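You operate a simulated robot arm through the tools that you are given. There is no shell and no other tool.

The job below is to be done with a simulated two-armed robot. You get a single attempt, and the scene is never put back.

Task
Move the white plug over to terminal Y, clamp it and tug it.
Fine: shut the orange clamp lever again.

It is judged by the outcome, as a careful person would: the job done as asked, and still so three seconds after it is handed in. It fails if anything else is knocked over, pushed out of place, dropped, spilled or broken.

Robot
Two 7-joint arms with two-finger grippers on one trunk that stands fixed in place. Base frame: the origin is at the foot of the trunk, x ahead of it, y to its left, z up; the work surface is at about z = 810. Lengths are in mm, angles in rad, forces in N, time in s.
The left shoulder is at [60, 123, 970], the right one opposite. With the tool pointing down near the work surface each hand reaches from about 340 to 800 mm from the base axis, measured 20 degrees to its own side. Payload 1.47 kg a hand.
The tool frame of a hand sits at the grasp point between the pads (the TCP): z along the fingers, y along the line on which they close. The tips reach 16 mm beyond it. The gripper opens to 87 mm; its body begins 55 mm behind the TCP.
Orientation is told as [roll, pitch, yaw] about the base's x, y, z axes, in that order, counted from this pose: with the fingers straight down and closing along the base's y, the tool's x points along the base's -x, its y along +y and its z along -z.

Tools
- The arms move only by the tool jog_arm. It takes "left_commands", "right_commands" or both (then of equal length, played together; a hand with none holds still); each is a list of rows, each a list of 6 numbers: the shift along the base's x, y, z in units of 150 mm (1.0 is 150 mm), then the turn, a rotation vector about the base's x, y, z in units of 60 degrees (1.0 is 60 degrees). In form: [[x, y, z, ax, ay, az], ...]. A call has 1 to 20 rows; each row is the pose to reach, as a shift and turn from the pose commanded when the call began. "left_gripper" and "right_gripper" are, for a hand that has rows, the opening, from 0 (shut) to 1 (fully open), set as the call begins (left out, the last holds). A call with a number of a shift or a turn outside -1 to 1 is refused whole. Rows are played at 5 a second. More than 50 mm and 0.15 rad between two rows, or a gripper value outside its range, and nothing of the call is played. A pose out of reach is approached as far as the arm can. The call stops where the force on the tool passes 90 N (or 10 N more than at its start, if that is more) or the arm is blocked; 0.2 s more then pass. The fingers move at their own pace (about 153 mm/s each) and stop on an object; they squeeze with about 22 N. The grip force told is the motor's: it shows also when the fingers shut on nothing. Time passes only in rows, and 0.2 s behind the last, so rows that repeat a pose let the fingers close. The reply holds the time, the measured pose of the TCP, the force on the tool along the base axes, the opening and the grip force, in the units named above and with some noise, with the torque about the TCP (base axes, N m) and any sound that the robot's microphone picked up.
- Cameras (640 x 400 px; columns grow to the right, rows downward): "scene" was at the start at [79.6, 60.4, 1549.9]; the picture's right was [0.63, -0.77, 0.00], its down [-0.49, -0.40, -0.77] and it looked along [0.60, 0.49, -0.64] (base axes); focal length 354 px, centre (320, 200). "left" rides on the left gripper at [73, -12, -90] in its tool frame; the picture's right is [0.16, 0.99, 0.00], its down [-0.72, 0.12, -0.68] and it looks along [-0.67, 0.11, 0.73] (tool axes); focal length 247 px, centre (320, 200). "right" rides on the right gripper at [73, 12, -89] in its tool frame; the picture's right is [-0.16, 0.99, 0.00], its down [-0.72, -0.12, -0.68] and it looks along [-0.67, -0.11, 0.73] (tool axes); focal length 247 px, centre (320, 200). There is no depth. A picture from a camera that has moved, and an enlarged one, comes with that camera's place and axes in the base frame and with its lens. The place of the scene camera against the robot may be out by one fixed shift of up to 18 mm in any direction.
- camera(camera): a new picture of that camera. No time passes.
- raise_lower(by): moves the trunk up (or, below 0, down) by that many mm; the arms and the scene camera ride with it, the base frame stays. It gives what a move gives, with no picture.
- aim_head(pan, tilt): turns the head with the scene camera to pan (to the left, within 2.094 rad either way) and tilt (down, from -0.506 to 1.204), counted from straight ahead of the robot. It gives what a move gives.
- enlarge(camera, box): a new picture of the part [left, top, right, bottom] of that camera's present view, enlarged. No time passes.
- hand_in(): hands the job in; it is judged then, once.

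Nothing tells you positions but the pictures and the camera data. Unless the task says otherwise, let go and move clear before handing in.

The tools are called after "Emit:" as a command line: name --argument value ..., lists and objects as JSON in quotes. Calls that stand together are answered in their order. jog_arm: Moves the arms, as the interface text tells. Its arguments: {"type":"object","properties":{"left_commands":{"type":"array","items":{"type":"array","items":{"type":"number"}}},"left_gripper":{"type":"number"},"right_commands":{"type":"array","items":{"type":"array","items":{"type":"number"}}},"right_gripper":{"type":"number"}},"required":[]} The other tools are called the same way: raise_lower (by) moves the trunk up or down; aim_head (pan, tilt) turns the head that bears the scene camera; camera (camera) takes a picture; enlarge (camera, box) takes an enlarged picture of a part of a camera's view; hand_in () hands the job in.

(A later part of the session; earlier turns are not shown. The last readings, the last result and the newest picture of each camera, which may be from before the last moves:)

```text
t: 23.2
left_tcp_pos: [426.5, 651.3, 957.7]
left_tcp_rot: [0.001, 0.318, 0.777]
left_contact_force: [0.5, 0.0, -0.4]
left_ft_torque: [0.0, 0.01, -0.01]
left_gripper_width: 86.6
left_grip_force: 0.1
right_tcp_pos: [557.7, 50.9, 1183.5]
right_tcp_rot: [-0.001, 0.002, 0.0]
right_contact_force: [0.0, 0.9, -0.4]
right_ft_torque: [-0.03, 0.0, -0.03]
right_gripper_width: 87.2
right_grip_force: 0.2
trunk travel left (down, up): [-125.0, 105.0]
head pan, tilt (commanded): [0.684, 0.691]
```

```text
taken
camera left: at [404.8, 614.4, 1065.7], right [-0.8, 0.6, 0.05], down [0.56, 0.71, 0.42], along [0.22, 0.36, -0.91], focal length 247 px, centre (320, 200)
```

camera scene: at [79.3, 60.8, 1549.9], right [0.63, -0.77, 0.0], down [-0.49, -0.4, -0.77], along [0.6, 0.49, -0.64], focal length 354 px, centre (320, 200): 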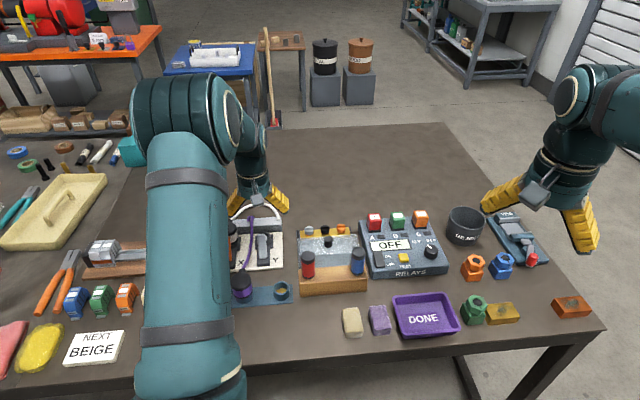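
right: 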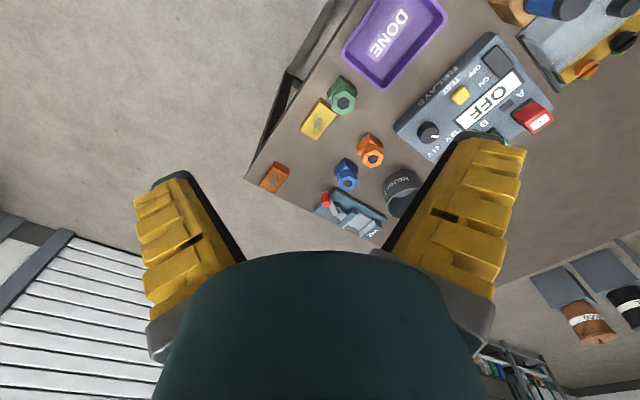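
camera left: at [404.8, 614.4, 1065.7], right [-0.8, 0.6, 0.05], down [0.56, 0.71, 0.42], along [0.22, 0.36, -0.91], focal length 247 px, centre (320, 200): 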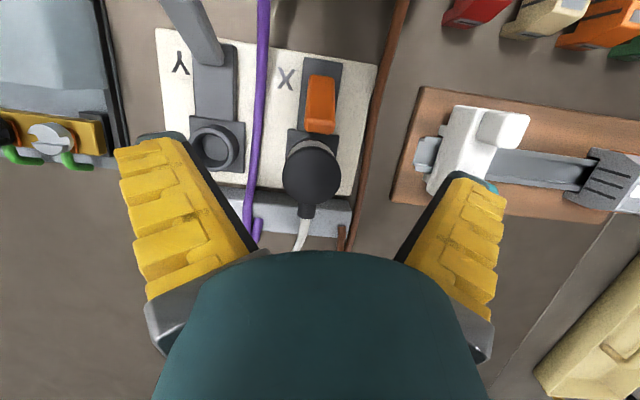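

Emit:
jog_arm --left_commands '[[-0.03, -0.029, -0.127, 0, 0, 0], [-0.059, -0.058, -0.254, 0, 0, 0], [-0.088, -0.087, -0.38, 0, 0, 0], [-0.117, -0.115, -0.507, 0, 0, 0]]'

Emit:
enlarge --camera "left" --box '[160, 20, 480, 260]'

```text
t: 24.2
left_tcp_pos: [407.9, 632.9, 883.8]
left_tcp_rot: [-0.003, 0.314, 0.777]
left_contact_force: [0.0, -0.6, 0.0]
left_ft_torque: [0.06, 0.01, 0.02]
left_gripper_width: 87.3
left_grip_force: 0.1
right_tcp_pos: [556.5, 48.5, 1182.7]
right_tcp_rot: [0.0, 0.001, 0.001]
right_contact_force: [-0.4, 0.2, -0.6]
right_ft_torque: [0.0, -0.02, -0.03]
right_gripper_width: 87.1
right_grip_force: 0.2
trunk travel left (down, up): [-125.0, 105.0]
head pan, tilt (commanded): [0.684, 0.691]
```

```text
1.67 times, centred on (320, 140) of left
camera zoom: at [386.1, 595.6, 990.2], right [-0.8, 0.6, 0.05], down [0.56, 0.71, 0.42], along [0.22, 0.37, -0.91], focal length 412 px, centre (320, 300)
```

zoom: 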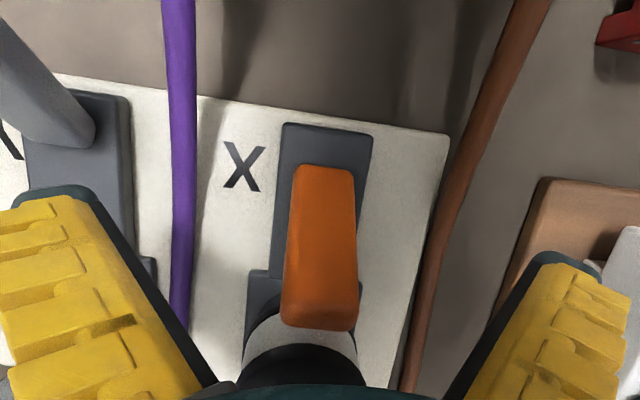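

Emit:
jog_arm --left_commands '[[-0.006, -0.006, -0.025, 0, 0, 0], [-0.012, -0.012, -0.051, 0, 0, 0]]'

Emit:
jog_arm --left_commands '[[0, 0, 0, 0, 0, 0], [0, 0, 0, 0, 0, 0], [0, 0, 0, 0, 0, 0]]' --left_gripper 0

Emit:
enlarge --camera "left" --box '[160, 20, 480, 260]'

```text
t: 24.8
left_tcp_pos: [405.6, 632.2, 875.2]
left_tcp_rot: [0.0, 0.315, 0.777]
left_contact_force: [0.5, 1.1, -0.7]
left_ft_torque: [0.0, -0.03, 0.03]
left_gripper_width: 87.2
left_grip_force: 0.2
right_tcp_pos: [556.3, 49.6, 1183.4]
right_tcp_rot: [-0.001, -0.001, -0.001]
right_contact_force: [-0.9, 0.6, 0.0]
right_ft_torque: [0.01, 0.01, -0.02]
right_gripper_width: 87.1
right_grip_force: 0.0
trunk travel left (down, up): [-125.0, 105.0]
head pan, tilt (commanded): [0.684, 0.691]
```

```text
t: 25.6
left_tcp_pos: [405.4, 631.3, 878.8]
left_tcp_rot: [0.003, 0.313, 0.778]
left_contact_force: [-0.3, 5.8, 8.6]
left_ft_torque: [0.06, 0.05, 0.04]
left_gripper_width: 14.3
left_grip_force: 29.9
right_tcp_pos: [557.0, 49.2, 1184.1]
right_tcp_rot: [0.0, 0.0, -0.001]
right_contact_force: [0.7, 0.5, -0.5]
right_ft_torque: [0.01, 0.0, 0.02]
right_gripper_width: 87.0
right_grip_force: 0.1
trunk travel left (down, up): [-125.0, 105.0]
head pan, tilt (commanded): [0.684, 0.691]
```

```text
1.67 times, centred on (320, 140) of left
camera zoom: at [384.2, 594.6, 984.3], right [-0.8, 0.6, 0.05], down [0.56, 0.71, 0.43], along [0.22, 0.37, -0.9], focal length 412 px, centre (320, 300)
```

zoom: 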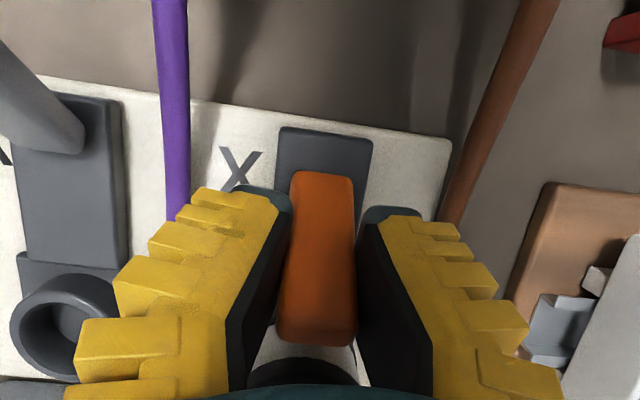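

Good full grip, parallel to the lever. I'll swing the orange lever away from the plug, rotating the hand with it.

Emit:
jog_arm --left_commands '[[-0.0247, -0.0243, 0.0167, 0.07, -0.0713, 0], [-0.0518, -0.0509, 0.0213, 0.14, -0.1426, 0], [-0.0789, -0.0776, 0.022, 0.21, -0.2139, 0], [-0.106, -0.1042, 0.018, 0.28, -0.2852, 0]]'

Emit:
enlarge --camera "left" --box '[160, 20, 480, 260]'

```text
t: 26.6
left_tcp_pos: [392.4, 617.3, 881.6]
left_tcp_rot: [-0.002, -0.113, 0.777]
left_contact_force: [3.5, 13.9, 18.2]
left_ft_torque: [0.51, -0.42, 0.05]
left_gripper_width: 18.0
left_grip_force: 30.2
right_tcp_pos: [556.7, 49.9, 1183.8]
right_tcp_rot: [0.001, -0.001, 0.0]
right_contact_force: [-0.3, -0.3, 0.1]
right_ft_torque: [0.03, 0.03, 0.04]
right_gripper_width: 87.1
right_grip_force: 0.0
trunk travel left (down, up): [-125.0, 105.0]
head pan, tilt (commanded): [0.684, 0.691]
```

```text
1.67 times, centred on (320, 140) of left
camera zoom: at [340.6, 551.8, 960.6], right [-0.8, 0.59, -0.02], down [0.38, 0.53, 0.76], along [0.46, 0.6, -0.65], focal length 412 px, centre (320, 300)
```

zoom: 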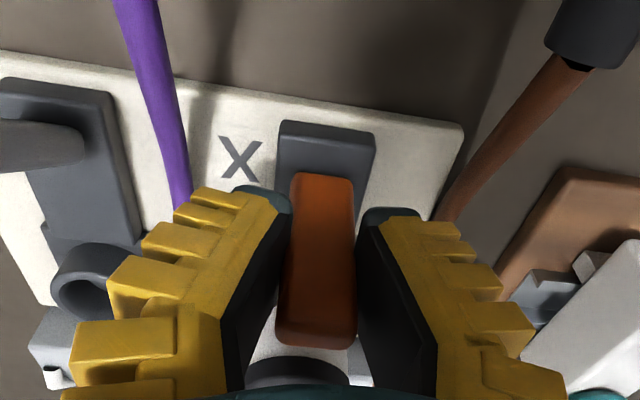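

Emit:
jog_arm --left_commands '[[-0.0276, -0.0252, -0.0033, 0.07, -0.0713, 0], [-0.0533, -0.0504, -0.0137, 0.14, -0.1426, 0], [-0.078, -0.0747, -0.028, 0.21, -0.2139, 0]]'

Emit:
enlarge --camera "left" --box '[160, 20, 480, 260]'

```text
t: 27.4
left_tcp_pos: [379.3, 604.3, 876.3]
left_tcp_rot: [0.002, -0.424, 0.777]
left_contact_force: [-0.5, 9.1, 19.6]
left_ft_torque: [0.49, -0.43, 0.07]
left_gripper_width: 16.8
left_grip_force: 29.8
right_tcp_pos: [554.6, 48.3, 1183.4]
right_tcp_rot: [0.001, -0.001, -0.001]
right_contact_force: [0.4, 0.4, 0.2]
right_ft_torque: [-0.01, 0.01, 0.0]
right_gripper_width: 86.9
right_grip_force: 0.0
trunk travel left (down, up): [-125.0, 105.0]
head pan, tilt (commanded): [0.684, 0.691]
```

```text
1.67 times, centred on (320, 140) of left
camera zoom: at [313.3, 524.7, 927.2], right [-0.8, 0.6, -0.06], down [0.19, 0.35, 0.92], along [0.58, 0.72, -0.39], focal length 412 px, centre (320, 300)
```

zoom: 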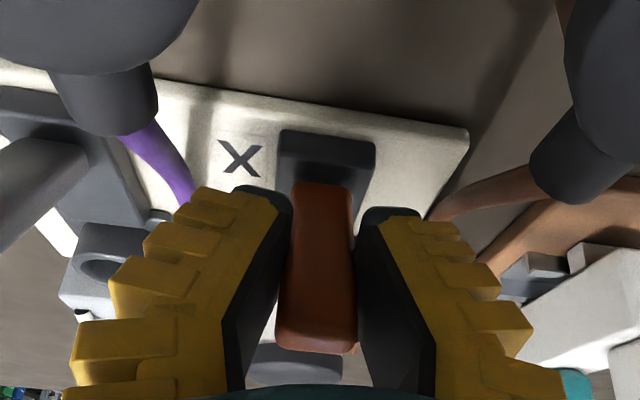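

Still holding, with the lever at roughly 36° of travel. A bit further should take it over centre.

Emit:
jog_arm --left_commands '[[-0.02, -0.0196, -0.012, 0.058, -0.0594, 0], [-0.039, -0.0383, -0.03, 0.07, -0.0713, 0]]'

Emit:
enlarge --camera "left" --box '[160, 20, 480, 260]'

```text
t: 28.0
left_tcp_pos: [372.7, 598.2, 871.5]
left_tcp_rot: [0.0, -0.526, 0.777]
left_contact_force: [0.5, 9.4, 15.9]
left_ft_torque: [0.57, -0.48, 0.03]
left_gripper_width: 15.3
left_grip_force: 30.2
right_tcp_pos: [555.6, 49.1, 1184.0]
right_tcp_rot: [0.0, 0.0, 0.0]
right_contact_force: [-1.5, 0.1, -0.9]
right_ft_torque: [0.0, 0.0, 0.02]
right_gripper_width: 86.8
right_grip_force: 0.0
trunk travel left (down, up): [-125.0, 105.0]
head pan, tilt (commanded): [0.684, 0.691]
```

```text
1.67 times, centred on (320, 140) of left
camera zoom: at [303.8, 515.2, 911.0], right [-0.79, 0.61, -0.08], down [0.12, 0.28, 0.95], along [0.6, 0.74, -0.3], focal length 412 px, centre (320, 300)
```

zoom: 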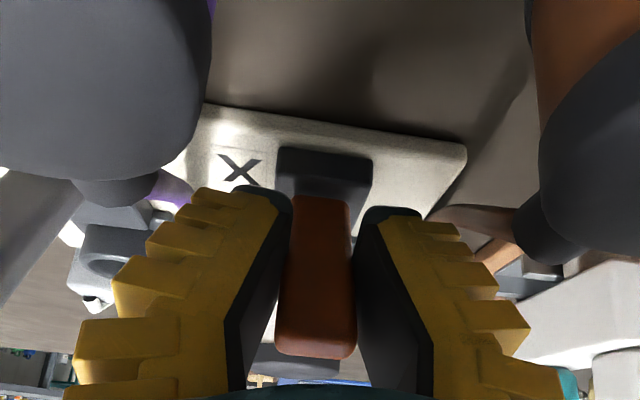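

The lever is now at about -26°, matching the open Y lever. One tiny nudge more, then I'll release.

Emit:
jog_arm --left_commands '[[-0.012, -0.0117, -0.01, 0, 0, 0]]'

Emit:
enlarge --camera "left" --box '[160, 20, 480, 260]'

```text
t: 28.4
left_tcp_pos: [373.5, 597.6, 869.4]
left_tcp_rot: [-0.001, -0.53, 0.776]
left_contact_force: [4.9, 13.5, 18.8]
left_ft_torque: [0.42, -0.39, 0.04]
left_gripper_width: 14.4
left_grip_force: 30.0
right_tcp_pos: [555.4, 49.6, 1184.3]
right_tcp_rot: [0.001, 0.0, 0.0]
right_contact_force: [0.7, 0.4, -0.4]
right_ft_torque: [-0.01, 0.03, -0.01]
right_gripper_width: 87.0
right_grip_force: 0.0
trunk travel left (down, up): [-125.0, 105.0]
head pan, tilt (commanded): [0.684, 0.691]
```

```text
1.67 times, centred on (320, 140) of left
camera zoom: at [302.9, 514.3, 909.8], right [-0.79, 0.61, -0.08], down [0.12, 0.28, 0.95], along [0.6, 0.74, -0.29], focal length 412 px, centre (320, 300)
```

zoom: 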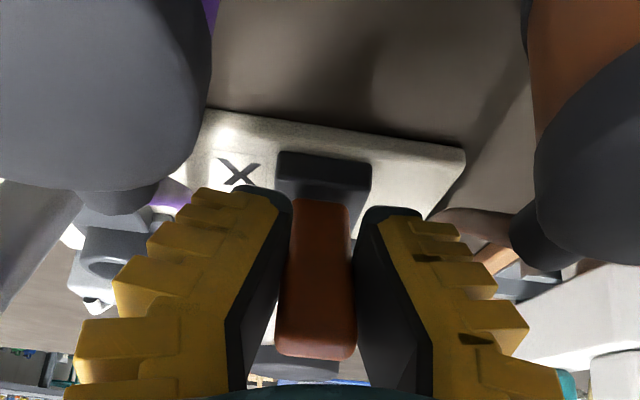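

It's at the stop. I'll open the fingers only slightly and retreat along the tool axis.

Emit:
jog_arm --left_commands '[[0, 0, 0, 0, 0, 0], [0, 0, 0, 0, 0, 0]]' --left_gripper 0.38

Emit:
jog_arm --left_commands '[[-0.047, -0.046, 0.115, 0, 0, 0], [-0.095, -0.093, 0.231, 0, 0, 0], [-0.143, -0.14, 0.346, 0, 0, 0], [-0.17, -0.17, 0.55, 0, 0, 0], [-0.12, -0.12, 0.8, 0, 0, 0]]'

Emit:
enlarge --camera "left" --box '[160, 20, 480, 260]'

```text
t: 29.0
left_tcp_pos: [370.4, 596.8, 867.9]
left_tcp_rot: [0.002, -0.521, 0.778]
left_contact_force: [0.4, 0.3, -0.1]
left_ft_torque: [0.0, 0.02, -0.02]
left_gripper_width: 38.9
left_grip_force: 4.3
right_tcp_pos: [556.9, 49.5, 1183.7]
right_tcp_rot: [0.0, 0.0, 0.0]
right_contact_force: [-0.3, -0.2, 0.0]
right_ft_torque: [0.02, -0.01, 0.01]
right_gripper_width: 87.0
right_grip_force: 0.1
trunk travel left (down, up): [-125.0, 105.0]
head pan, tilt (commanded): [0.684, 0.691]
```

```text
t: 30.2
left_tcp_pos: [351.6, 580.0, 989.5]
left_tcp_rot: [0.0, -0.521, 0.778]
left_contact_force: [0.3, -0.3, 0.9]
left_ft_torque: [0.03, -0.02, -0.01]
left_gripper_width: 39.0
left_grip_force: 4.3
right_tcp_pos: [557.2, 49.4, 1183.3]
right_tcp_rot: [-0.001, -0.002, -0.001]
right_contact_force: [0.4, -0.7, 1.0]
right_ft_torque: [0.02, 0.01, -0.03]
right_gripper_width: 86.8
right_grip_force: 0.0
trunk travel left (down, up): [-125.0, 105.0]
head pan, tilt (commanded): [0.684, 0.691]
```

```text
1.67 times, centred on (320, 140) of left
camera zoom: at [283.4, 495.8, 1029.1], right [-0.79, 0.61, -0.08], down [0.12, 0.28, 0.95], along [0.6, 0.74, -0.3], focal length 412 px, centre (320, 300)
```

zoom: 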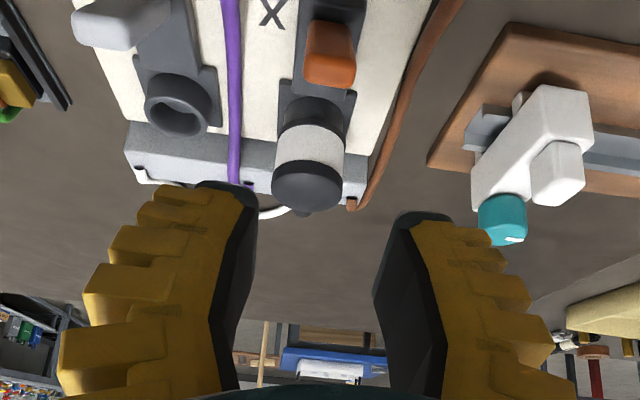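

Both levers are now open. I'll move to a near-overhead view with the hand above the board, to measure the X-to-Y offset precisely before picking up the plug.

Emit:
jog_arm --left_commands '[[0.0965, 0.068, 0.03, -0.0933, 0.095, 0], [0.193, 0.135, 0.06, -0.1867, 0.19, 0], [0.2895, 0.203, 0.08, -0.28, 0.285, 0], [0.386, 0.271, 0.082, -0.3733, 0.38, 0], [0.4825, 0.338, 0.082, -0.4667, 0.475, 0], [0.579, 0.406, 0.082, -0.56, 0.57, 0]]' --left_gripper 1

Emit:
camera --camera "left"

Emit:
enlarge --camera "left" --box '[190, 50, 390, 230]'

```text
t: 31.6
left_tcp_pos: [440.8, 640.3, 999.9]
left_tcp_rot: [-0.002, 0.317, 0.778]
left_contact_force: [0.0, 0.0, 0.3]
left_ft_torque: [-0.01, 0.01, -0.04]
left_gripper_width: 87.3
left_grip_force: 0.2
right_tcp_pos: [557.5, 51.3, 1182.5]
right_tcp_rot: [-0.002, 0.0, 0.0]
right_contact_force: [0.0, 0.5, -0.2]
right_ft_torque: [-0.04, -0.01, 0.01]
right_gripper_width: 87.0
right_grip_force: 0.1
trunk travel left (down, up): [-125.0, 105.0]
head pan, tilt (commanded): [0.684, 0.691]
```

```text
taken
camera left: at [419.1, 604.0, 1106.5], right [-0.8, 0.6, 0.05], down [0.56, 0.71, 0.42], along [0.22, 0.36, -0.91], focal length 247 px, centre (320, 200)
```

left: 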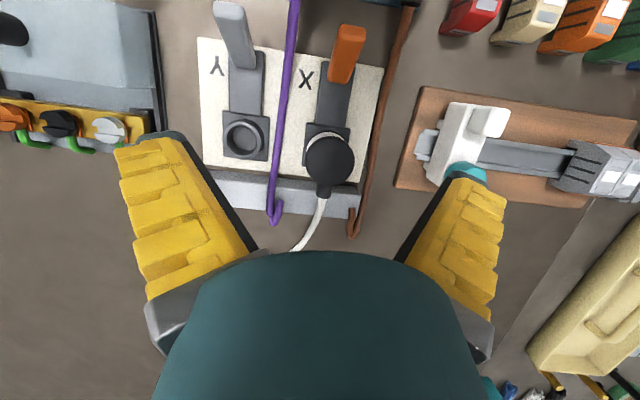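

```text
2.22 times, centred on (290, 140) of left
camera zoom: at [419.1, 604.0, 1106.5], right [-0.8, 0.6, 0.05], down [0.56, 0.71, 0.42], along [0.22, 0.36, -0.91], focal length 549 px, centre (387, 333)
```

zoom: 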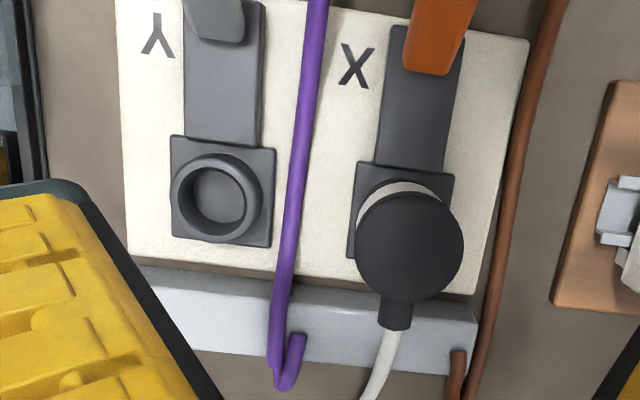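

The view is clear. The terminals are 90 mm apart at 45°, the plug axis is at about (442, 667) and the Y socket is at about (505.6, 603.5). I'll straighten the hand over the plug, then descend to grip its white body.

Emit:
jog_arm --left_commands '[[0.004, 0.06, -0.09, 0.07, -0.0713, 0.002], [0.008, 0.12, -0.18, 0.14, -0.1426, 0.004], [0.013, 0.18, -0.267, 0.21, -0.2139, 0.007]]'

Emit:
camera --camera "left"

```text
t: 32.4
left_tcp_pos: [441.9, 666.9, 961.2]
left_tcp_rot: [-0.001, -0.001, 0.785]
left_contact_force: [-0.3, -0.2, -0.2]
left_ft_torque: [0.02, 0.0, -0.02]
left_gripper_width: 87.0
left_grip_force: 0.1
right_tcp_pos: [555.6, 49.7, 1182.8]
right_tcp_rot: [0.0, 0.001, -0.001]
right_contact_force: [0.5, 0.1, -0.1]
right_ft_torque: [-0.01, 0.01, -0.02]
right_gripper_width: 87.0
right_grip_force: 0.0
trunk travel left (down, up): [-125.0, 105.0]
head pan, tilt (commanded): [0.684, 0.691]
```

```text
taken
camera left: at [398.1, 608.1, 1049.5], right [-0.81, 0.59, 0.0], down [0.43, 0.59, 0.68], along [0.4, 0.55, -0.73], focal length 247 px, centre (320, 200)
```

left: 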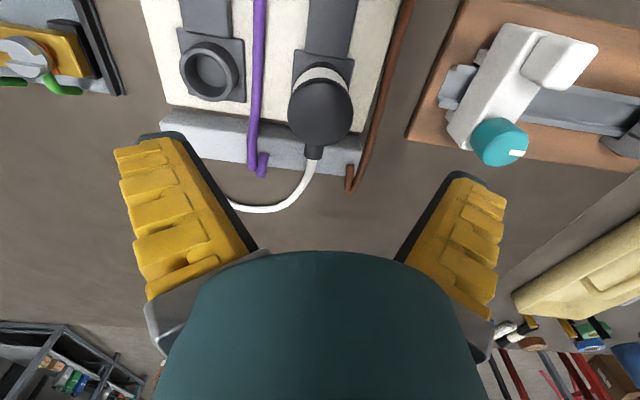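

Emit:
jog_arm --left_commands '[[-0.009, -0.009, -0.16, 0, 0, 0], [-0.009, -0.009, -0.32, 0, 0, 0], [-0.009, -0.009, -0.48, 0, 0, 0], [-0.009, -0.009, -0.626, 0, 0, 0]]'

Emit:
camera --camera "left"

```text
t: 33.4
left_tcp_pos: [440.9, 665.8, 866.0]
left_tcp_rot: [-0.001, -0.001, 0.783]
left_contact_force: [0.9, 0.8, -0.1]
left_ft_torque: [0.02, -0.01, 0.04]
left_gripper_width: 87.1
left_grip_force: 0.1
right_tcp_pos: [556.6, 51.3, 1182.5]
right_tcp_rot: [-0.001, 0.0, 0.0]
right_contact_force: [-0.3, -0.5, 0.2]
right_ft_torque: [-0.02, 0.02, -0.03]
right_gripper_width: 87.1
right_grip_force: 0.1
trunk travel left (down, up): [-125.0, 105.0]
head pan, tilt (commanded): [0.684, 0.691]
```

```text
taken
camera left: at [396.7, 606.7, 954.9], right [-0.81, 0.59, 0.0], down [0.43, 0.59, 0.68], along [0.4, 0.55, -0.73], focal length 247 px, centre (320, 200)
```

left: 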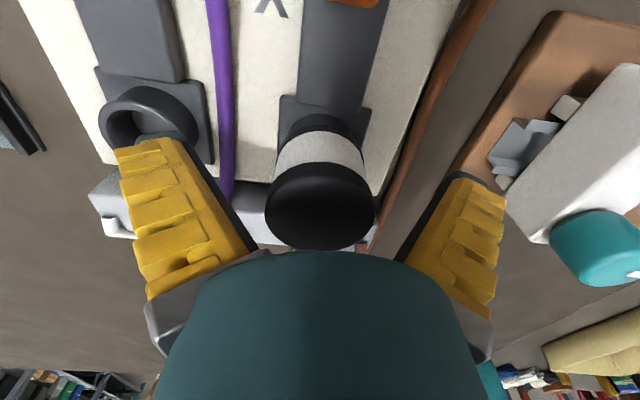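

Emit:
jog_arm --left_commands '[[0, 0, 0, 0, 0, 0], [0, 0, 0, 0, 0, 0], [0, 0, 0, 0, 0, 0]]' --left_gripper 0

Emit:
camera --camera "left"

```text
t: 34.2
left_tcp_pos: [439.4, 666.9, 866.6]
left_tcp_rot: [-0.001, 0.0, 0.783]
left_contact_force: [0.5, -0.2, 0.2]
left_ft_torque: [0.0, 0.01, 0.0]
left_gripper_width: 39.8
left_grip_force: 21.6
right_tcp_pos: [557.4, 49.6, 1183.0]
right_tcp_rot: [0.001, -0.001, -0.002]
right_contact_force: [0.3, -0.1, 0.3]
right_ft_torque: [0.02, -0.03, 0.0]
right_gripper_width: 87.0
right_grip_force: 0.1
trunk travel left (down, up): [-125.0, 105.0]
head pan, tilt (commanded): [0.684, 0.691]
```

```text
taken
camera left: at [396.4, 606.7, 955.3], right [-0.81, 0.59, 0.0], down [0.43, 0.59, 0.68], along [0.4, 0.55, -0.73], focal length 247 px, centre (320, 200)
```

left: 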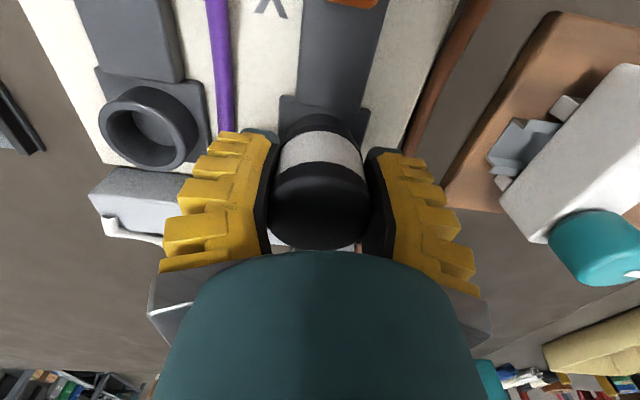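

The plug is gripped at 40 mm. I'll lift it gently and watch the force.

Emit:
jog_arm --left_commands '[[0, 0, 0.03, 0, 0, 0], [0, 0, 0.06, 0, 0, 0]]'

Emit:
camera --camera "left"

```text
t: 34.8
left_tcp_pos: [440.8, 666.0, 875.9]
left_tcp_rot: [-0.001, 0.0, 0.783]
left_contact_force: [0.0, 0.6, -0.6]
left_ft_torque: [-0.02, 0.02, 0.01]
left_gripper_width: 40.1
left_grip_force: 22.4
right_tcp_pos: [556.7, 48.9, 1183.5]
right_tcp_rot: [0.0, -0.001, 0.002]
right_contact_force: [-0.6, -0.1, 0.0]
right_ft_torque: [-0.01, -0.01, 0.02]
right_gripper_width: 86.8
right_grip_force: 0.0
trunk travel left (down, up): [-125.0, 105.0]
head pan, tilt (commanded): [0.684, 0.691]
```

```text
taken
camera left: at [396.7, 606.6, 964.7], right [-0.81, 0.59, 0.0], down [0.43, 0.59, 0.68], along [0.4, 0.55, -0.73], focal length 247 px, centre (320, 200)
```

left: 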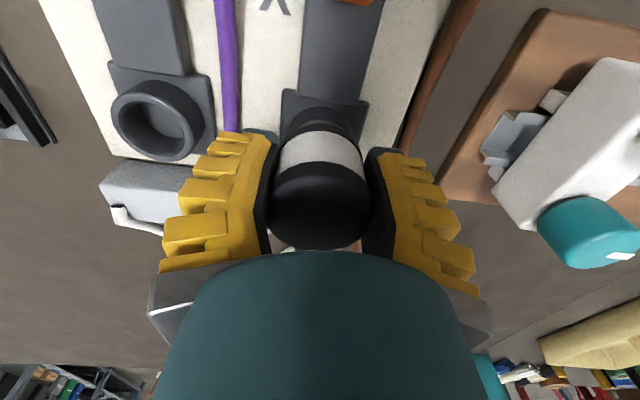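

The plug comes up freely with the hand. I'll lift higher, carry it above the purple cable and over to Y.

Emit:
jog_arm --left_commands '[[0, 0, 0.1, 0, 0, 0], [0, 0, 0.2, 0, 0, 0], [0, 0, 0.32, 0, 0, 0]]'

Emit:
jog_arm --left_commands '[[0.106, -0.106, 0, 0, 0, 0], [0.212, -0.212, 0, 0, 0, 0], [0.318, -0.318, 0, 0, 0, 0], [0.424, -0.424, 0, 0, 0, 0]]'

Emit:
camera --camera "left"

Emit:
enlarge --camera "scene" --box '[190, 180, 310, 280]'

```text
t: 35.6
left_tcp_pos: [440.5, 665.2, 924.7]
left_tcp_rot: [-0.001, 0.001, 0.785]
left_contact_force: [-0.6, -0.1, -1.8]
left_ft_torque: [-0.01, -0.01, 0.01]
left_gripper_width: 39.6
left_grip_force: 22.1
right_tcp_pos: [556.9, 49.1, 1183.4]
right_tcp_rot: [0.0, 0.0, -0.002]
right_contact_force: [-0.3, 0.4, -0.4]
right_ft_torque: [0.01, -0.01, -0.04]
right_gripper_width: 86.9
right_grip_force: 0.1
trunk travel left (down, up): [-125.0, 105.0]
head pan, tilt (commanded): [0.684, 0.691]
```

```text
t: 36.6
left_tcp_pos: [505.0, 601.4, 923.3]
left_tcp_rot: [-0.002, 0.0, 0.784]
left_contact_force: [0.2, -0.3, -0.7]
left_ft_torque: [0.01, 0.02, 0.01]
left_gripper_width: 39.6
left_grip_force: 21.9
right_tcp_pos: [557.6, 50.7, 1182.6]
right_tcp_rot: [0.0, -0.001, 0.0]
right_contact_force: [0.1, -0.3, 1.0]
right_ft_torque: [-0.02, 0.05, -0.03]
right_gripper_width: 87.0
right_grip_force: 0.1
trunk travel left (down, up): [-125.0, 105.0]
head pan, tilt (commanded): [0.684, 0.691]
```

```text
taken
camera left: at [460.2, 542.2, 1012.4], right [-0.81, 0.59, 0.0], down [0.43, 0.59, 0.68], along [0.4, 0.55, -0.73], focal length 247 px, centre (320, 200)
```

left: 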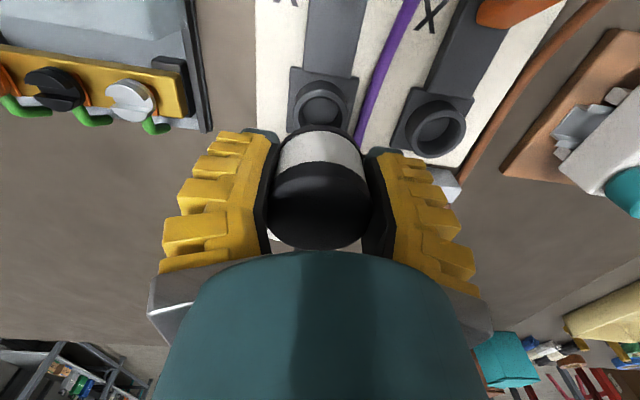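

```text
4.00 times, centred on (250, 230) of scene
camera zoom: at [80.0, 60.5, 1549.9], right [0.63, -0.77, 0.0], down [-0.49, -0.4, -0.77], along [0.6, 0.49, -0.64], focal length 1416 px, centre (600, 80)
```

zoom: 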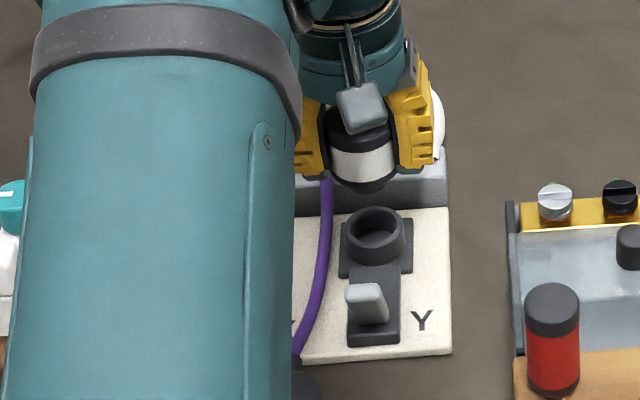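

Emit:
enlarge --camera "left" --box '[270, 50, 370, 140]'

Emit:
enlarge --camera "left" --box '[380, 70, 480, 170]'

```text
4.44 times, centred on (320, 95) of left
camera zoom: at [460.2, 542.2, 1012.4], right [-0.81, 0.59, 0.0], down [0.43, 0.59, 0.68], along [0.4, 0.55, -0.73], focal length 1098 px, centre (320, 667)
```

zoom: 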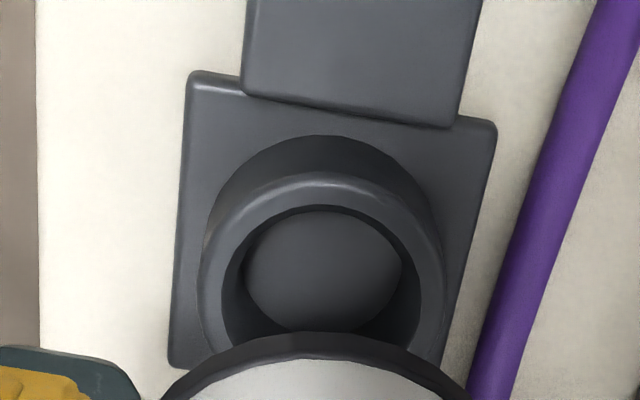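

```text
4.00 times, centred on (430, 120) of left
camera zoom: at [460.2, 542.2, 1012.4], right [-0.81, 0.59, 0.0], down [0.43, 0.59, 0.68], along [0.4, 0.55, -0.73], focal length 988 px, centre (-120, 520)
```

zoom: 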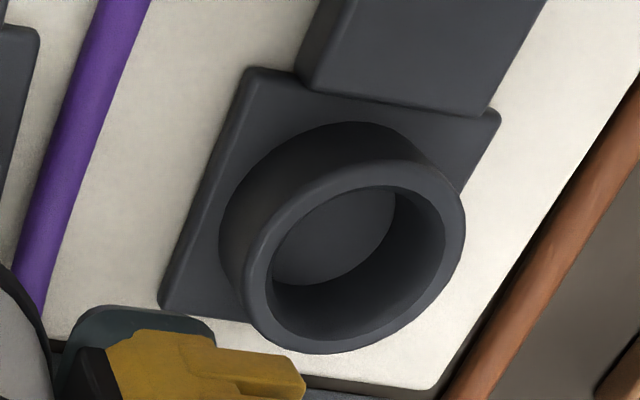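

The plug hangs directly over the open Y cup. I estimate about 1 mm of misalignment, so I'll correct that, lower partway and check again.

Emit:
jog_arm --left_commands '[[0, 0.008, -0.06, 0, 0, 0], [0, 0.008, -0.12, 0, 0, 0], [0, 0.008, -0.18, 0, 0, 0]]'

Emit:
enlarge --camera "left" --box '[260, 60, 380, 200]'

Emit:
enlarge --camera "scene" --box '[230, 190, 300, 260]'

```text
t: 37.4
left_tcp_pos: [504.3, 602.7, 896.6]
left_tcp_rot: [-0.002, 0.0, 0.784]
left_contact_force: [0.1, 1.2, -0.9]
left_ft_torque: [-0.01, 0.0, 0.0]
left_gripper_width: 39.7
left_grip_force: 21.5
right_tcp_pos: [557.0, 50.0, 1183.6]
right_tcp_rot: [0.0, 0.001, 0.0]
right_contact_force: [-0.4, -0.6, -0.5]
right_ft_torque: [0.03, 0.02, 0.0]
right_gripper_width: 87.0
right_grip_force: 0.1
trunk travel left (down, up): [-125.0, 105.0]
head pan, tilt (commanded): [0.684, 0.691]
```

```text
2.86 times, centred on (320, 130) of left
camera zoom: at [460.8, 544.0, 985.1], right [-0.81, 0.59, 0.0], down [0.43, 0.59, 0.68], along [0.4, 0.55, -0.73], focal length 706 px, centre (320, 400)
```

zoom: 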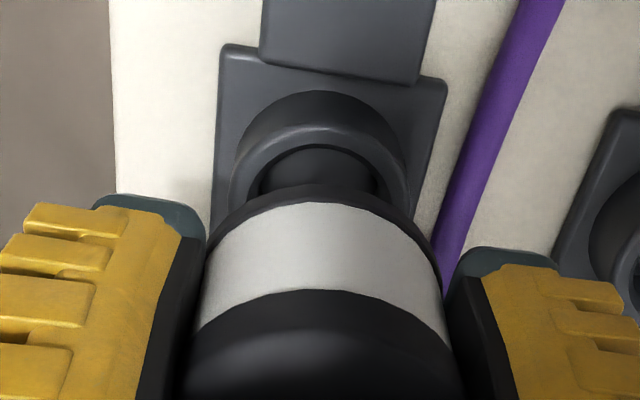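

```text
5.71 times, centred on (265, 225) of scene
camera zoom: at [80.0, 60.8, 1549.8], right [0.63, -0.77, 0.0], down [-0.49, -0.4, -0.77], along [0.6, 0.49, -0.64], focal length 2022 px, centre (634, 57)
```

zoom: 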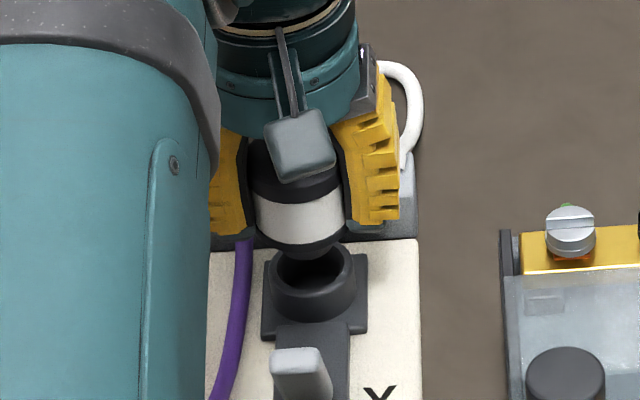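

Alignment looks good. Lowering slowly into the cup.

Emit:
jog_arm --left_commands '[[0, 0, -0.03, 0, 0, 0], [0, 0, -0.06, 0, 0, 0], [0, 0, -0.09, 0, 0, 0]]'

Emit:
enlarge --camera "scene" --box '[230, 190, 300, 260]'

Emit:
enlarge --camera "left" --box '[260, 60, 380, 200]'

```text
t: 38.2
left_tcp_pos: [504.9, 603.3, 883.6]
left_tcp_rot: [-0.002, 0.0, 0.783]
left_contact_force: [0.2, -0.1, -1.3]
left_ft_torque: [0.01, 0.01, -0.01]
left_gripper_width: 39.6
left_grip_force: 22.3
right_tcp_pos: [557.0, 48.7, 1182.3]
right_tcp_rot: [0.0, -0.001, -0.002]
right_contact_force: [0.8, 0.7, -0.3]
right_ft_torque: [0.02, 0.01, 0.0]
right_gripper_width: 87.1
right_grip_force: 0.0
trunk travel left (down, up): [-125.0, 105.0]
head pan, tilt (commanded): [0.684, 0.691]
```

```text
5.71 times, centred on (265, 225) of scene
camera zoom: at [79.9, 60.7, 1549.9], right [0.63, -0.77, 0.0], down [-0.49, -0.4, -0.77], along [0.6, 0.49, -0.64], focal length 2022 px, centre (634, 57)
```

zoom: 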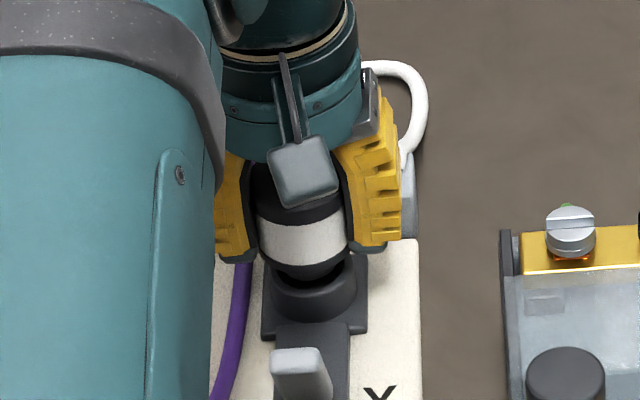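

```text
2.86 times, centred on (320, 130) of left
camera zoom: at [460.6, 544.0, 971.5], right [-0.81, 0.59, 0.0], down [0.43, 0.59, 0.68], along [0.4, 0.55, -0.73], focal length 706 px, centre (320, 400)
```

zoom: 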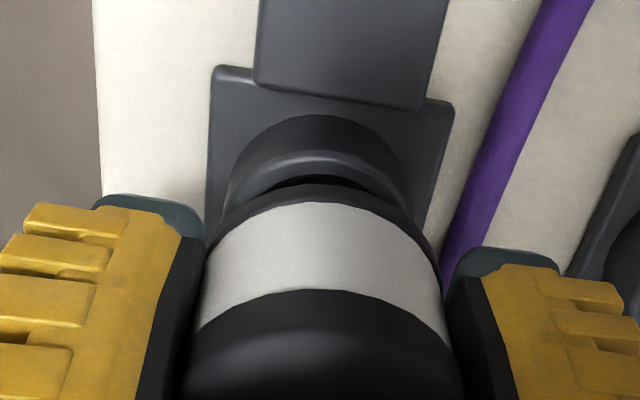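

Emit:
jog_arm --left_commands '[[0, 0, -0.03, 0, 0, 0], [0, 0, -0.06, 0, 0, 0]]'

Emit:
enlarge --camera "left" --box '[260, 60, 380, 200]'

```text
t: 38.8
left_tcp_pos: [503.0, 603.3, 874.0]
left_tcp_rot: [-0.003, 0.001, 0.783]
left_contact_force: [0.3, -0.4, -0.9]
left_ft_torque: [0.02, -0.02, 0.0]
left_gripper_width: 39.9
left_grip_force: 22.2
right_tcp_pos: [557.3, 50.2, 1183.5]
right_tcp_rot: [0.0, 0.0, 0.0]
right_contact_force: [-0.3, 1.0, -0.4]
right_ft_torque: [-0.03, 0.02, 0.0]
right_gripper_width: 87.0
right_grip_force: 0.1
trunk travel left (down, up): [-125.0, 105.0]
head pan, tilt (commanded): [0.684, 0.691]
```

```text
2.86 times, centred on (320, 130) of left
camera zoom: at [460.0, 543.9, 962.7], right [-0.81, 0.59, 0.0], down [0.43, 0.59, 0.68], along [0.4, 0.55, -0.73], focal length 706 px, centre (320, 400)
```

zoom: 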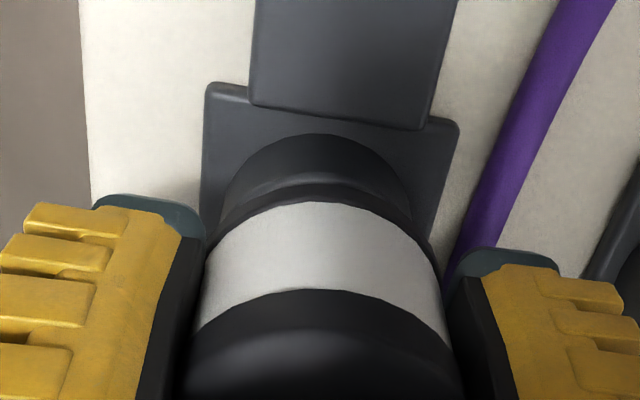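

Emit:
jog_arm --left_commands '[[0, 0, -0.025, 0, 0, 0], [0, 0, -0.05, 0, 0, 0]]'

Emit:
enlarge --camera "left" --box '[260, 60, 380, 200]'

```text
t: 39.4
left_tcp_pos: [504.0, 604.0, 867.0]
left_tcp_rot: [-0.002, -0.001, 0.783]
left_contact_force: [0.0, -0.3, 0.4]
left_ft_torque: [0.01, -0.02, -0.04]
left_gripper_width: 39.6
left_grip_force: 22.3
right_tcp_pos: [556.5, 50.5, 1183.4]
right_tcp_rot: [0.0, 0.0, 0.0]
right_contact_force: [-0.2, -0.8, -0.3]
right_ft_torque: [0.01, 0.0, 0.0]
right_gripper_width: 87.3
right_grip_force: 0.1
trunk travel left (down, up): [-125.0, 105.0]
head pan, tilt (commanded): [0.684, 0.691]
```

```text
2.86 times, centred on (320, 130) of left
camera zoom: at [460.2, 544.1, 955.4], right [-0.81, 0.59, 0.0], down [0.43, 0.59, 0.68], along [0.4, 0.55, -0.73], focal length 706 px, centre (320, 400)
```

zoom: 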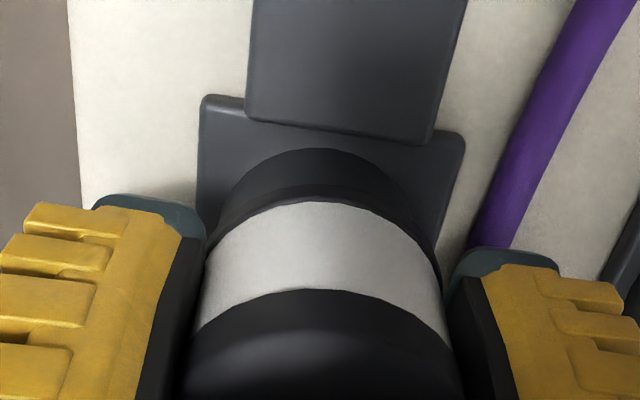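

Emit:
jog_arm --left_commands '[[0, 0, -0.008, 0, 0, 0], [0, 0, -0.014, 0, 0, 0]]'

```text
t: 40.0
left_tcp_pos: [503.3, 603.5, 864.3]
left_tcp_rot: [-0.002, -0.002, 0.784]
left_contact_force: [-1.2, -0.3, 7.3]
left_ft_torque: [0.02, -0.09, 0.02]
left_gripper_width: 39.5
left_grip_force: 22.1
right_tcp_pos: [556.9, 49.6, 1182.8]
right_tcp_rot: [0.001, -0.002, 0.0]
right_contact_force: [0.6, 0.4, -0.7]
right_ft_torque: [0.0, -0.03, -0.02]
right_gripper_width: 87.3
right_grip_force: 0.2
trunk travel left (down, up): [-125.0, 105.0]
head pan, tilt (commanded): [0.684, 0.691]
```

The plug is seated, with bottom contact felt at z of about 864.5. I'll ease off a hair, release it and back straight up.

Emit:
jog_arm --left_commands '[[0, 0, 0.008, 0, 0, 0], [0, 0, 0.008, 0, 0, 0]]'

Emit:
jog_arm --left_commands '[[0, 0, 0, 0, 0, 0], [0, 0, 0, 0, 0, 0]]' --left_gripper 1

Emit:
jog_arm --left_commands '[[0, 0, 0.16, 0, 0, 0], [0, 0, 0.32, 0, 0, 0], [0, 0, 0.48, 0, 0, 0], [0, 0, 0.65, 0, 0, 0]]'

Emit:
camera --camera "left"

Emit:
enlarge --camera "scene" --box '[200, 190, 300, 280]'

```text
t: 40.6
left_tcp_pos: [503.5, 603.4, 866.7]
left_tcp_rot: [-0.001, 0.0, 0.785]
left_contact_force: [-0.6, -0.3, 3.7]
left_ft_torque: [0.07, -0.06, -0.03]
left_gripper_width: 39.6
left_grip_force: 22.2
right_tcp_pos: [557.3, 49.3, 1182.0]
right_tcp_rot: [0.0, 0.0, 0.001]
right_contact_force: [0.0, -0.7, 1.1]
right_ft_torque: [-0.01, 0.0, -0.03]
right_gripper_width: 86.9
right_grip_force: 0.1
trunk travel left (down, up): [-125.0, 105.0]
head pan, tilt (commanded): [0.684, 0.691]
```

```text
t: 41.2
left_tcp_pos: [505.1, 603.2, 865.0]
left_tcp_rot: [-0.003, 0.001, 0.782]
left_contact_force: [0.5, 0.3, 0.1]
left_ft_torque: [0.0, 0.0, 0.0]
left_gripper_width: 86.9
left_grip_force: 0.1
right_tcp_pos: [556.8, 49.8, 1181.8]
right_tcp_rot: [0.0, -0.001, 0.0]
right_contact_force: [-0.5, -0.1, 0.4]
right_ft_torque: [0.03, 0.0, 0.06]
right_gripper_width: 87.1
right_grip_force: 0.1
trunk travel left (down, up): [-125.0, 105.0]
head pan, tilt (commanded): [0.684, 0.691]
```

```text
t: 42.2
left_tcp_pos: [504.2, 603.3, 962.8]
left_tcp_rot: [-0.002, -0.001, 0.782]
left_contact_force: [0.2, 0.3, -0.2]
left_ft_torque: [-0.01, 0.01, 0.02]
left_gripper_width: 87.1
left_grip_force: 0.0
right_tcp_pos: [556.7, 50.2, 1182.5]
right_tcp_rot: [0.001, -0.001, 0.001]
right_contact_force: [-0.1, 0.8, -0.2]
right_ft_torque: [0.0, 0.04, -0.01]
right_gripper_width: 86.8
right_grip_force: 0.0
trunk travel left (down, up): [-125.0, 105.0]
head pan, tilt (commanded): [0.684, 0.691]
```

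```text
taken
camera left: at [460.5, 543.7, 1052.5], right [-0.81, 0.59, 0.0], down [0.43, 0.59, 0.68], along [0.4, 0.55, -0.73], focal length 247 px, centre (320, 200)
```

left: 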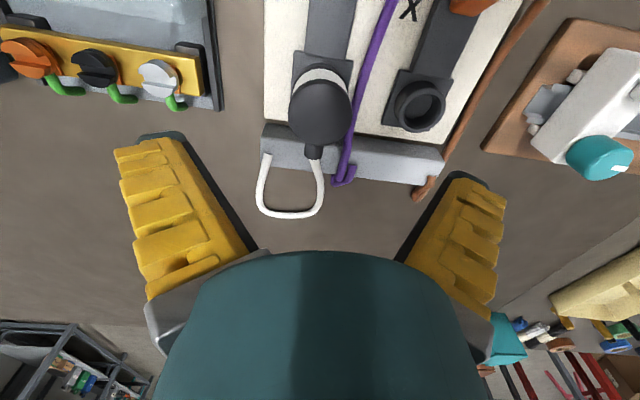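

```text
4.44 times, centred on (250, 235) of scene
camera zoom: at [79.3, 60.2, 1549.9], right [0.63, -0.77, 0.0], down [-0.49, -0.4, -0.77], along [0.6, 0.49, -0.64], focal length 1573 px, centre (631, 44)
```

zoom: 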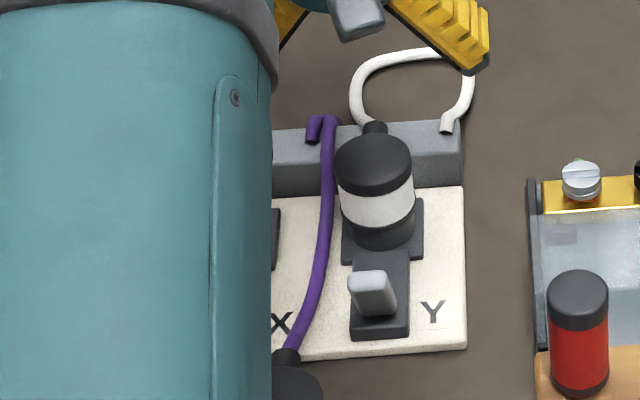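

The plug stands squarely in Y and the purple cable is undisturbed. Next I'll close the fingers and move to the robot side of the grey lever, to push it shut.

Emit:
jog_arm --left_commands '[[-0.164, -0.173, 0, 0, 0, 0], [-0.328, -0.347, 0, 0, 0, 0], [-0.491, -0.52, 0, 0, 0, 0], [-0.655, -0.693, 0, 0, 0, 0]]' --left_gripper 0

Emit:
camera --camera "left"

Emit:
camera --camera "scene"

```text
t: 43.2
left_tcp_pos: [405.5, 499.3, 964.0]
left_tcp_rot: [-0.003, 0.001, 0.784]
left_contact_force: [-0.3, 0.0, 0.1]
left_ft_torque: [0.0, 0.0, -0.02]
left_gripper_width: 0.2
left_grip_force: 22.3
right_tcp_pos: [555.8, 49.3, 1183.3]
right_tcp_rot: [-0.001, 0.001, 0.0]
right_contact_force: [-0.1, 0.7, 0.5]
right_ft_torque: [0.0, 0.02, -0.01]
right_gripper_width: 86.8
right_grip_force: 0.0
trunk travel left (down, up): [-125.0, 105.0]
head pan, tilt (commanded): [0.684, 0.691]
```

```text
taken
camera left: at [362.3, 439.5, 1052.0], right [-0.81, 0.59, 0.0], down [0.43, 0.59, 0.68], along [0.4, 0.55, -0.73], focal length 247 px, centre (320, 200)
```

left: 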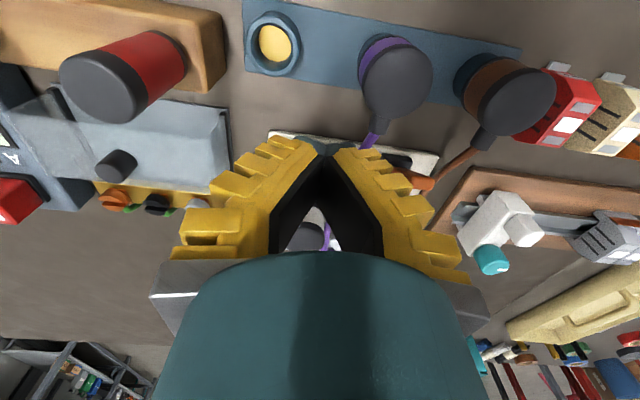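

```text
taken
camera scene: at [79.3, 60.2, 1549.9], right [0.63, -0.77, 0.0], down [-0.49, -0.4, -0.77], along [0.6, 0.49, -0.64], focal length 354 px, centre (320, 200)
```

scene: 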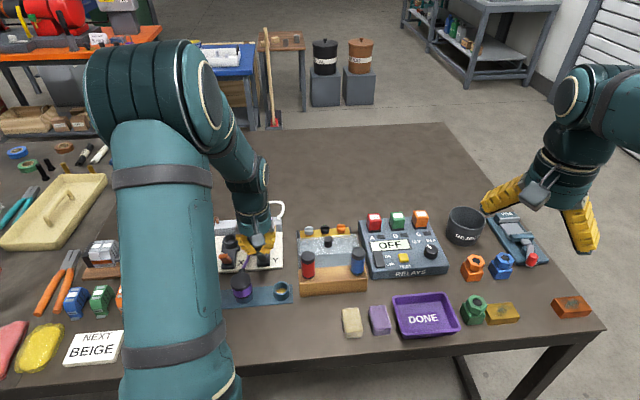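

Emit:
jog_arm --left_commands '[[0, 0, -0.18, 0, 0, 0], [0, 0, -0.36, 0, 0, 0], [0, 0, -0.54, 0, 0, 0]]'

Emit:
camera --camera "left"

```text
t: 44.0
left_tcp_pos: [406.4, 499.5, 880.8]
left_tcp_rot: [-0.001, 0.001, 0.784]
left_contact_force: [-0.7, 0.7, 0.1]
left_ft_torque: [0.0, -0.02, -0.01]
left_gripper_width: 0.3
left_grip_force: 21.6
right_tcp_pos: [557.6, 50.4, 1182.7]
right_tcp_rot: [0.001, 0.0, -0.002]
right_contact_force: [0.1, 0.0, -0.6]
right_ft_torque: [-0.01, 0.03, 0.03]
right_gripper_width: 87.2
right_grip_force: 0.1
trunk travel left (down, up): [-125.0, 105.0]
head pan, tilt (commanded): [0.684, 0.691]
```

```text
taken
camera left: at [362.9, 441.0, 969.9], right [-0.81, 0.59, 0.0], down [0.43, 0.59, 0.68], along [0.4, 0.55, -0.73], focal length 247 px, centre (320, 200)
```

left: 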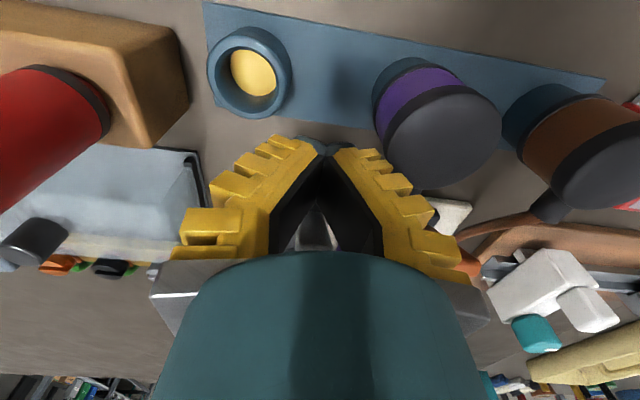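

Clear of everything, with the lever just ahead. I'll push forward, toward the socket.

Emit:
jog_arm --left_commands '[[0.047, 0.047, 0, 0, 0, 0], [0.094, 0.094, 0, 0, 0, 0], [0.141, 0.141, 0, 0, 0, 0], [0.188, 0.188, 0, 0, 0, 0]]'

Emit:
camera --camera "left"

```text
t: 45.0
left_tcp_pos: [434.2, 527.2, 880.4]
left_tcp_rot: [-0.002, 0.001, 0.784]
left_contact_force: [0.1, -0.4, -0.8]
left_ft_torque: [-0.01, -0.02, -0.03]
left_gripper_width: 0.0
left_grip_force: 21.7
right_tcp_pos: [557.0, 50.9, 1182.9]
right_tcp_rot: [0.001, 0.002, -0.001]
right_contact_force: [-0.2, 0.4, -0.2]
right_ft_torque: [-0.02, 0.02, 0.02]
right_gripper_width: 86.9
right_grip_force: 0.0
trunk travel left (down, up): [-125.0, 105.0]
head pan, tilt (commanded): [0.684, 0.691]
```

```text
taken
camera left: at [390.6, 469.1, 970.7], right [-0.81, 0.59, 0.0], down [0.43, 0.59, 0.68], along [0.4, 0.55, -0.73], focal length 247 px, centre (320, 200)
```

left: 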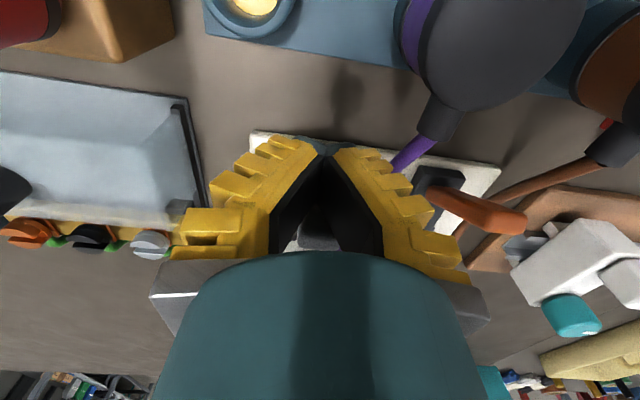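

Emit:
jog_arm --left_commands '[[0.035, 0.035, 0, 0, 0, 0], [0.07, 0.07, 0, 0, 0, 0]]'

Emit:
enlarge --camera "left" --box '[220, 100, 420, 260]'

Emit:
enlarge --camera "scene" --box '[200, 190, 300, 280]'

```text
t: 45.6
left_tcp_pos: [445.1, 539.4, 881.6]
left_tcp_rot: [-0.004, 0.001, 0.783]
left_contact_force: [-0.4, -0.1, 0.7]
left_ft_torque: [0.0, -0.02, 0.01]
left_gripper_width: 0.1
left_grip_force: 22.3
right_tcp_pos: [556.4, 49.7, 1184.0]
right_tcp_rot: [0.0, 0.0, 0.0]
right_contact_force: [0.3, 0.0, -0.1]
right_ft_torque: [0.01, -0.03, 0.0]
right_gripper_width: 87.1
right_grip_force: 0.1
trunk travel left (down, up): [-125.0, 105.0]
head pan, tilt (commanded): [0.684, 0.691]
```

```text
2.50 times, centred on (320, 180) of left
camera zoom: at [401.3, 479.5, 971.1], right [-0.81, 0.59, 0.0], down [0.43, 0.59, 0.68], along [0.4, 0.55, -0.73], focal length 617 px, centre (320, 250)
```

zoom: 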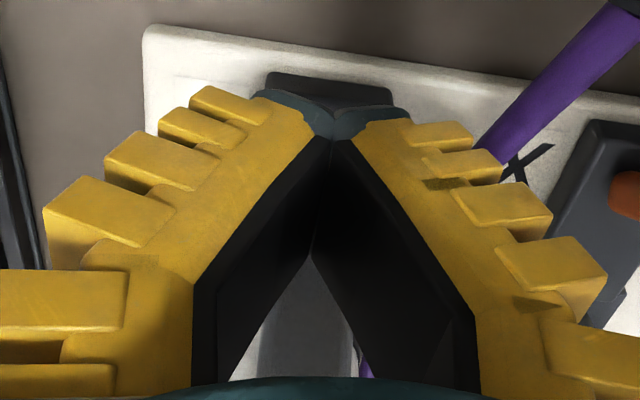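

```text
4.44 times, centred on (250, 235) of scene
camera zoom: at [79.7, 60.5, 1549.9], right [0.63, -0.77, 0.0], down [-0.49, -0.4, -0.77], along [0.6, 0.49, -0.64], focal length 1573 px, centre (631, 44)
```

zoom: 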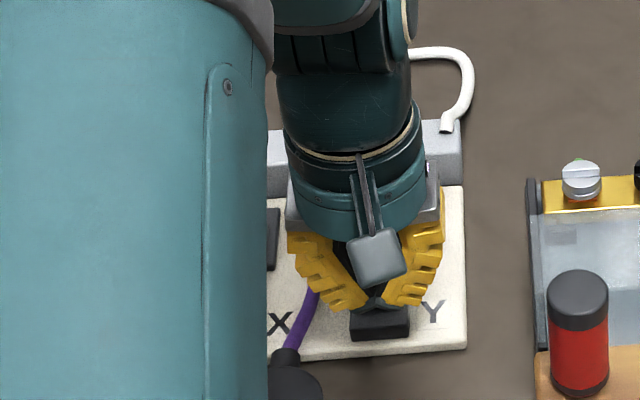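

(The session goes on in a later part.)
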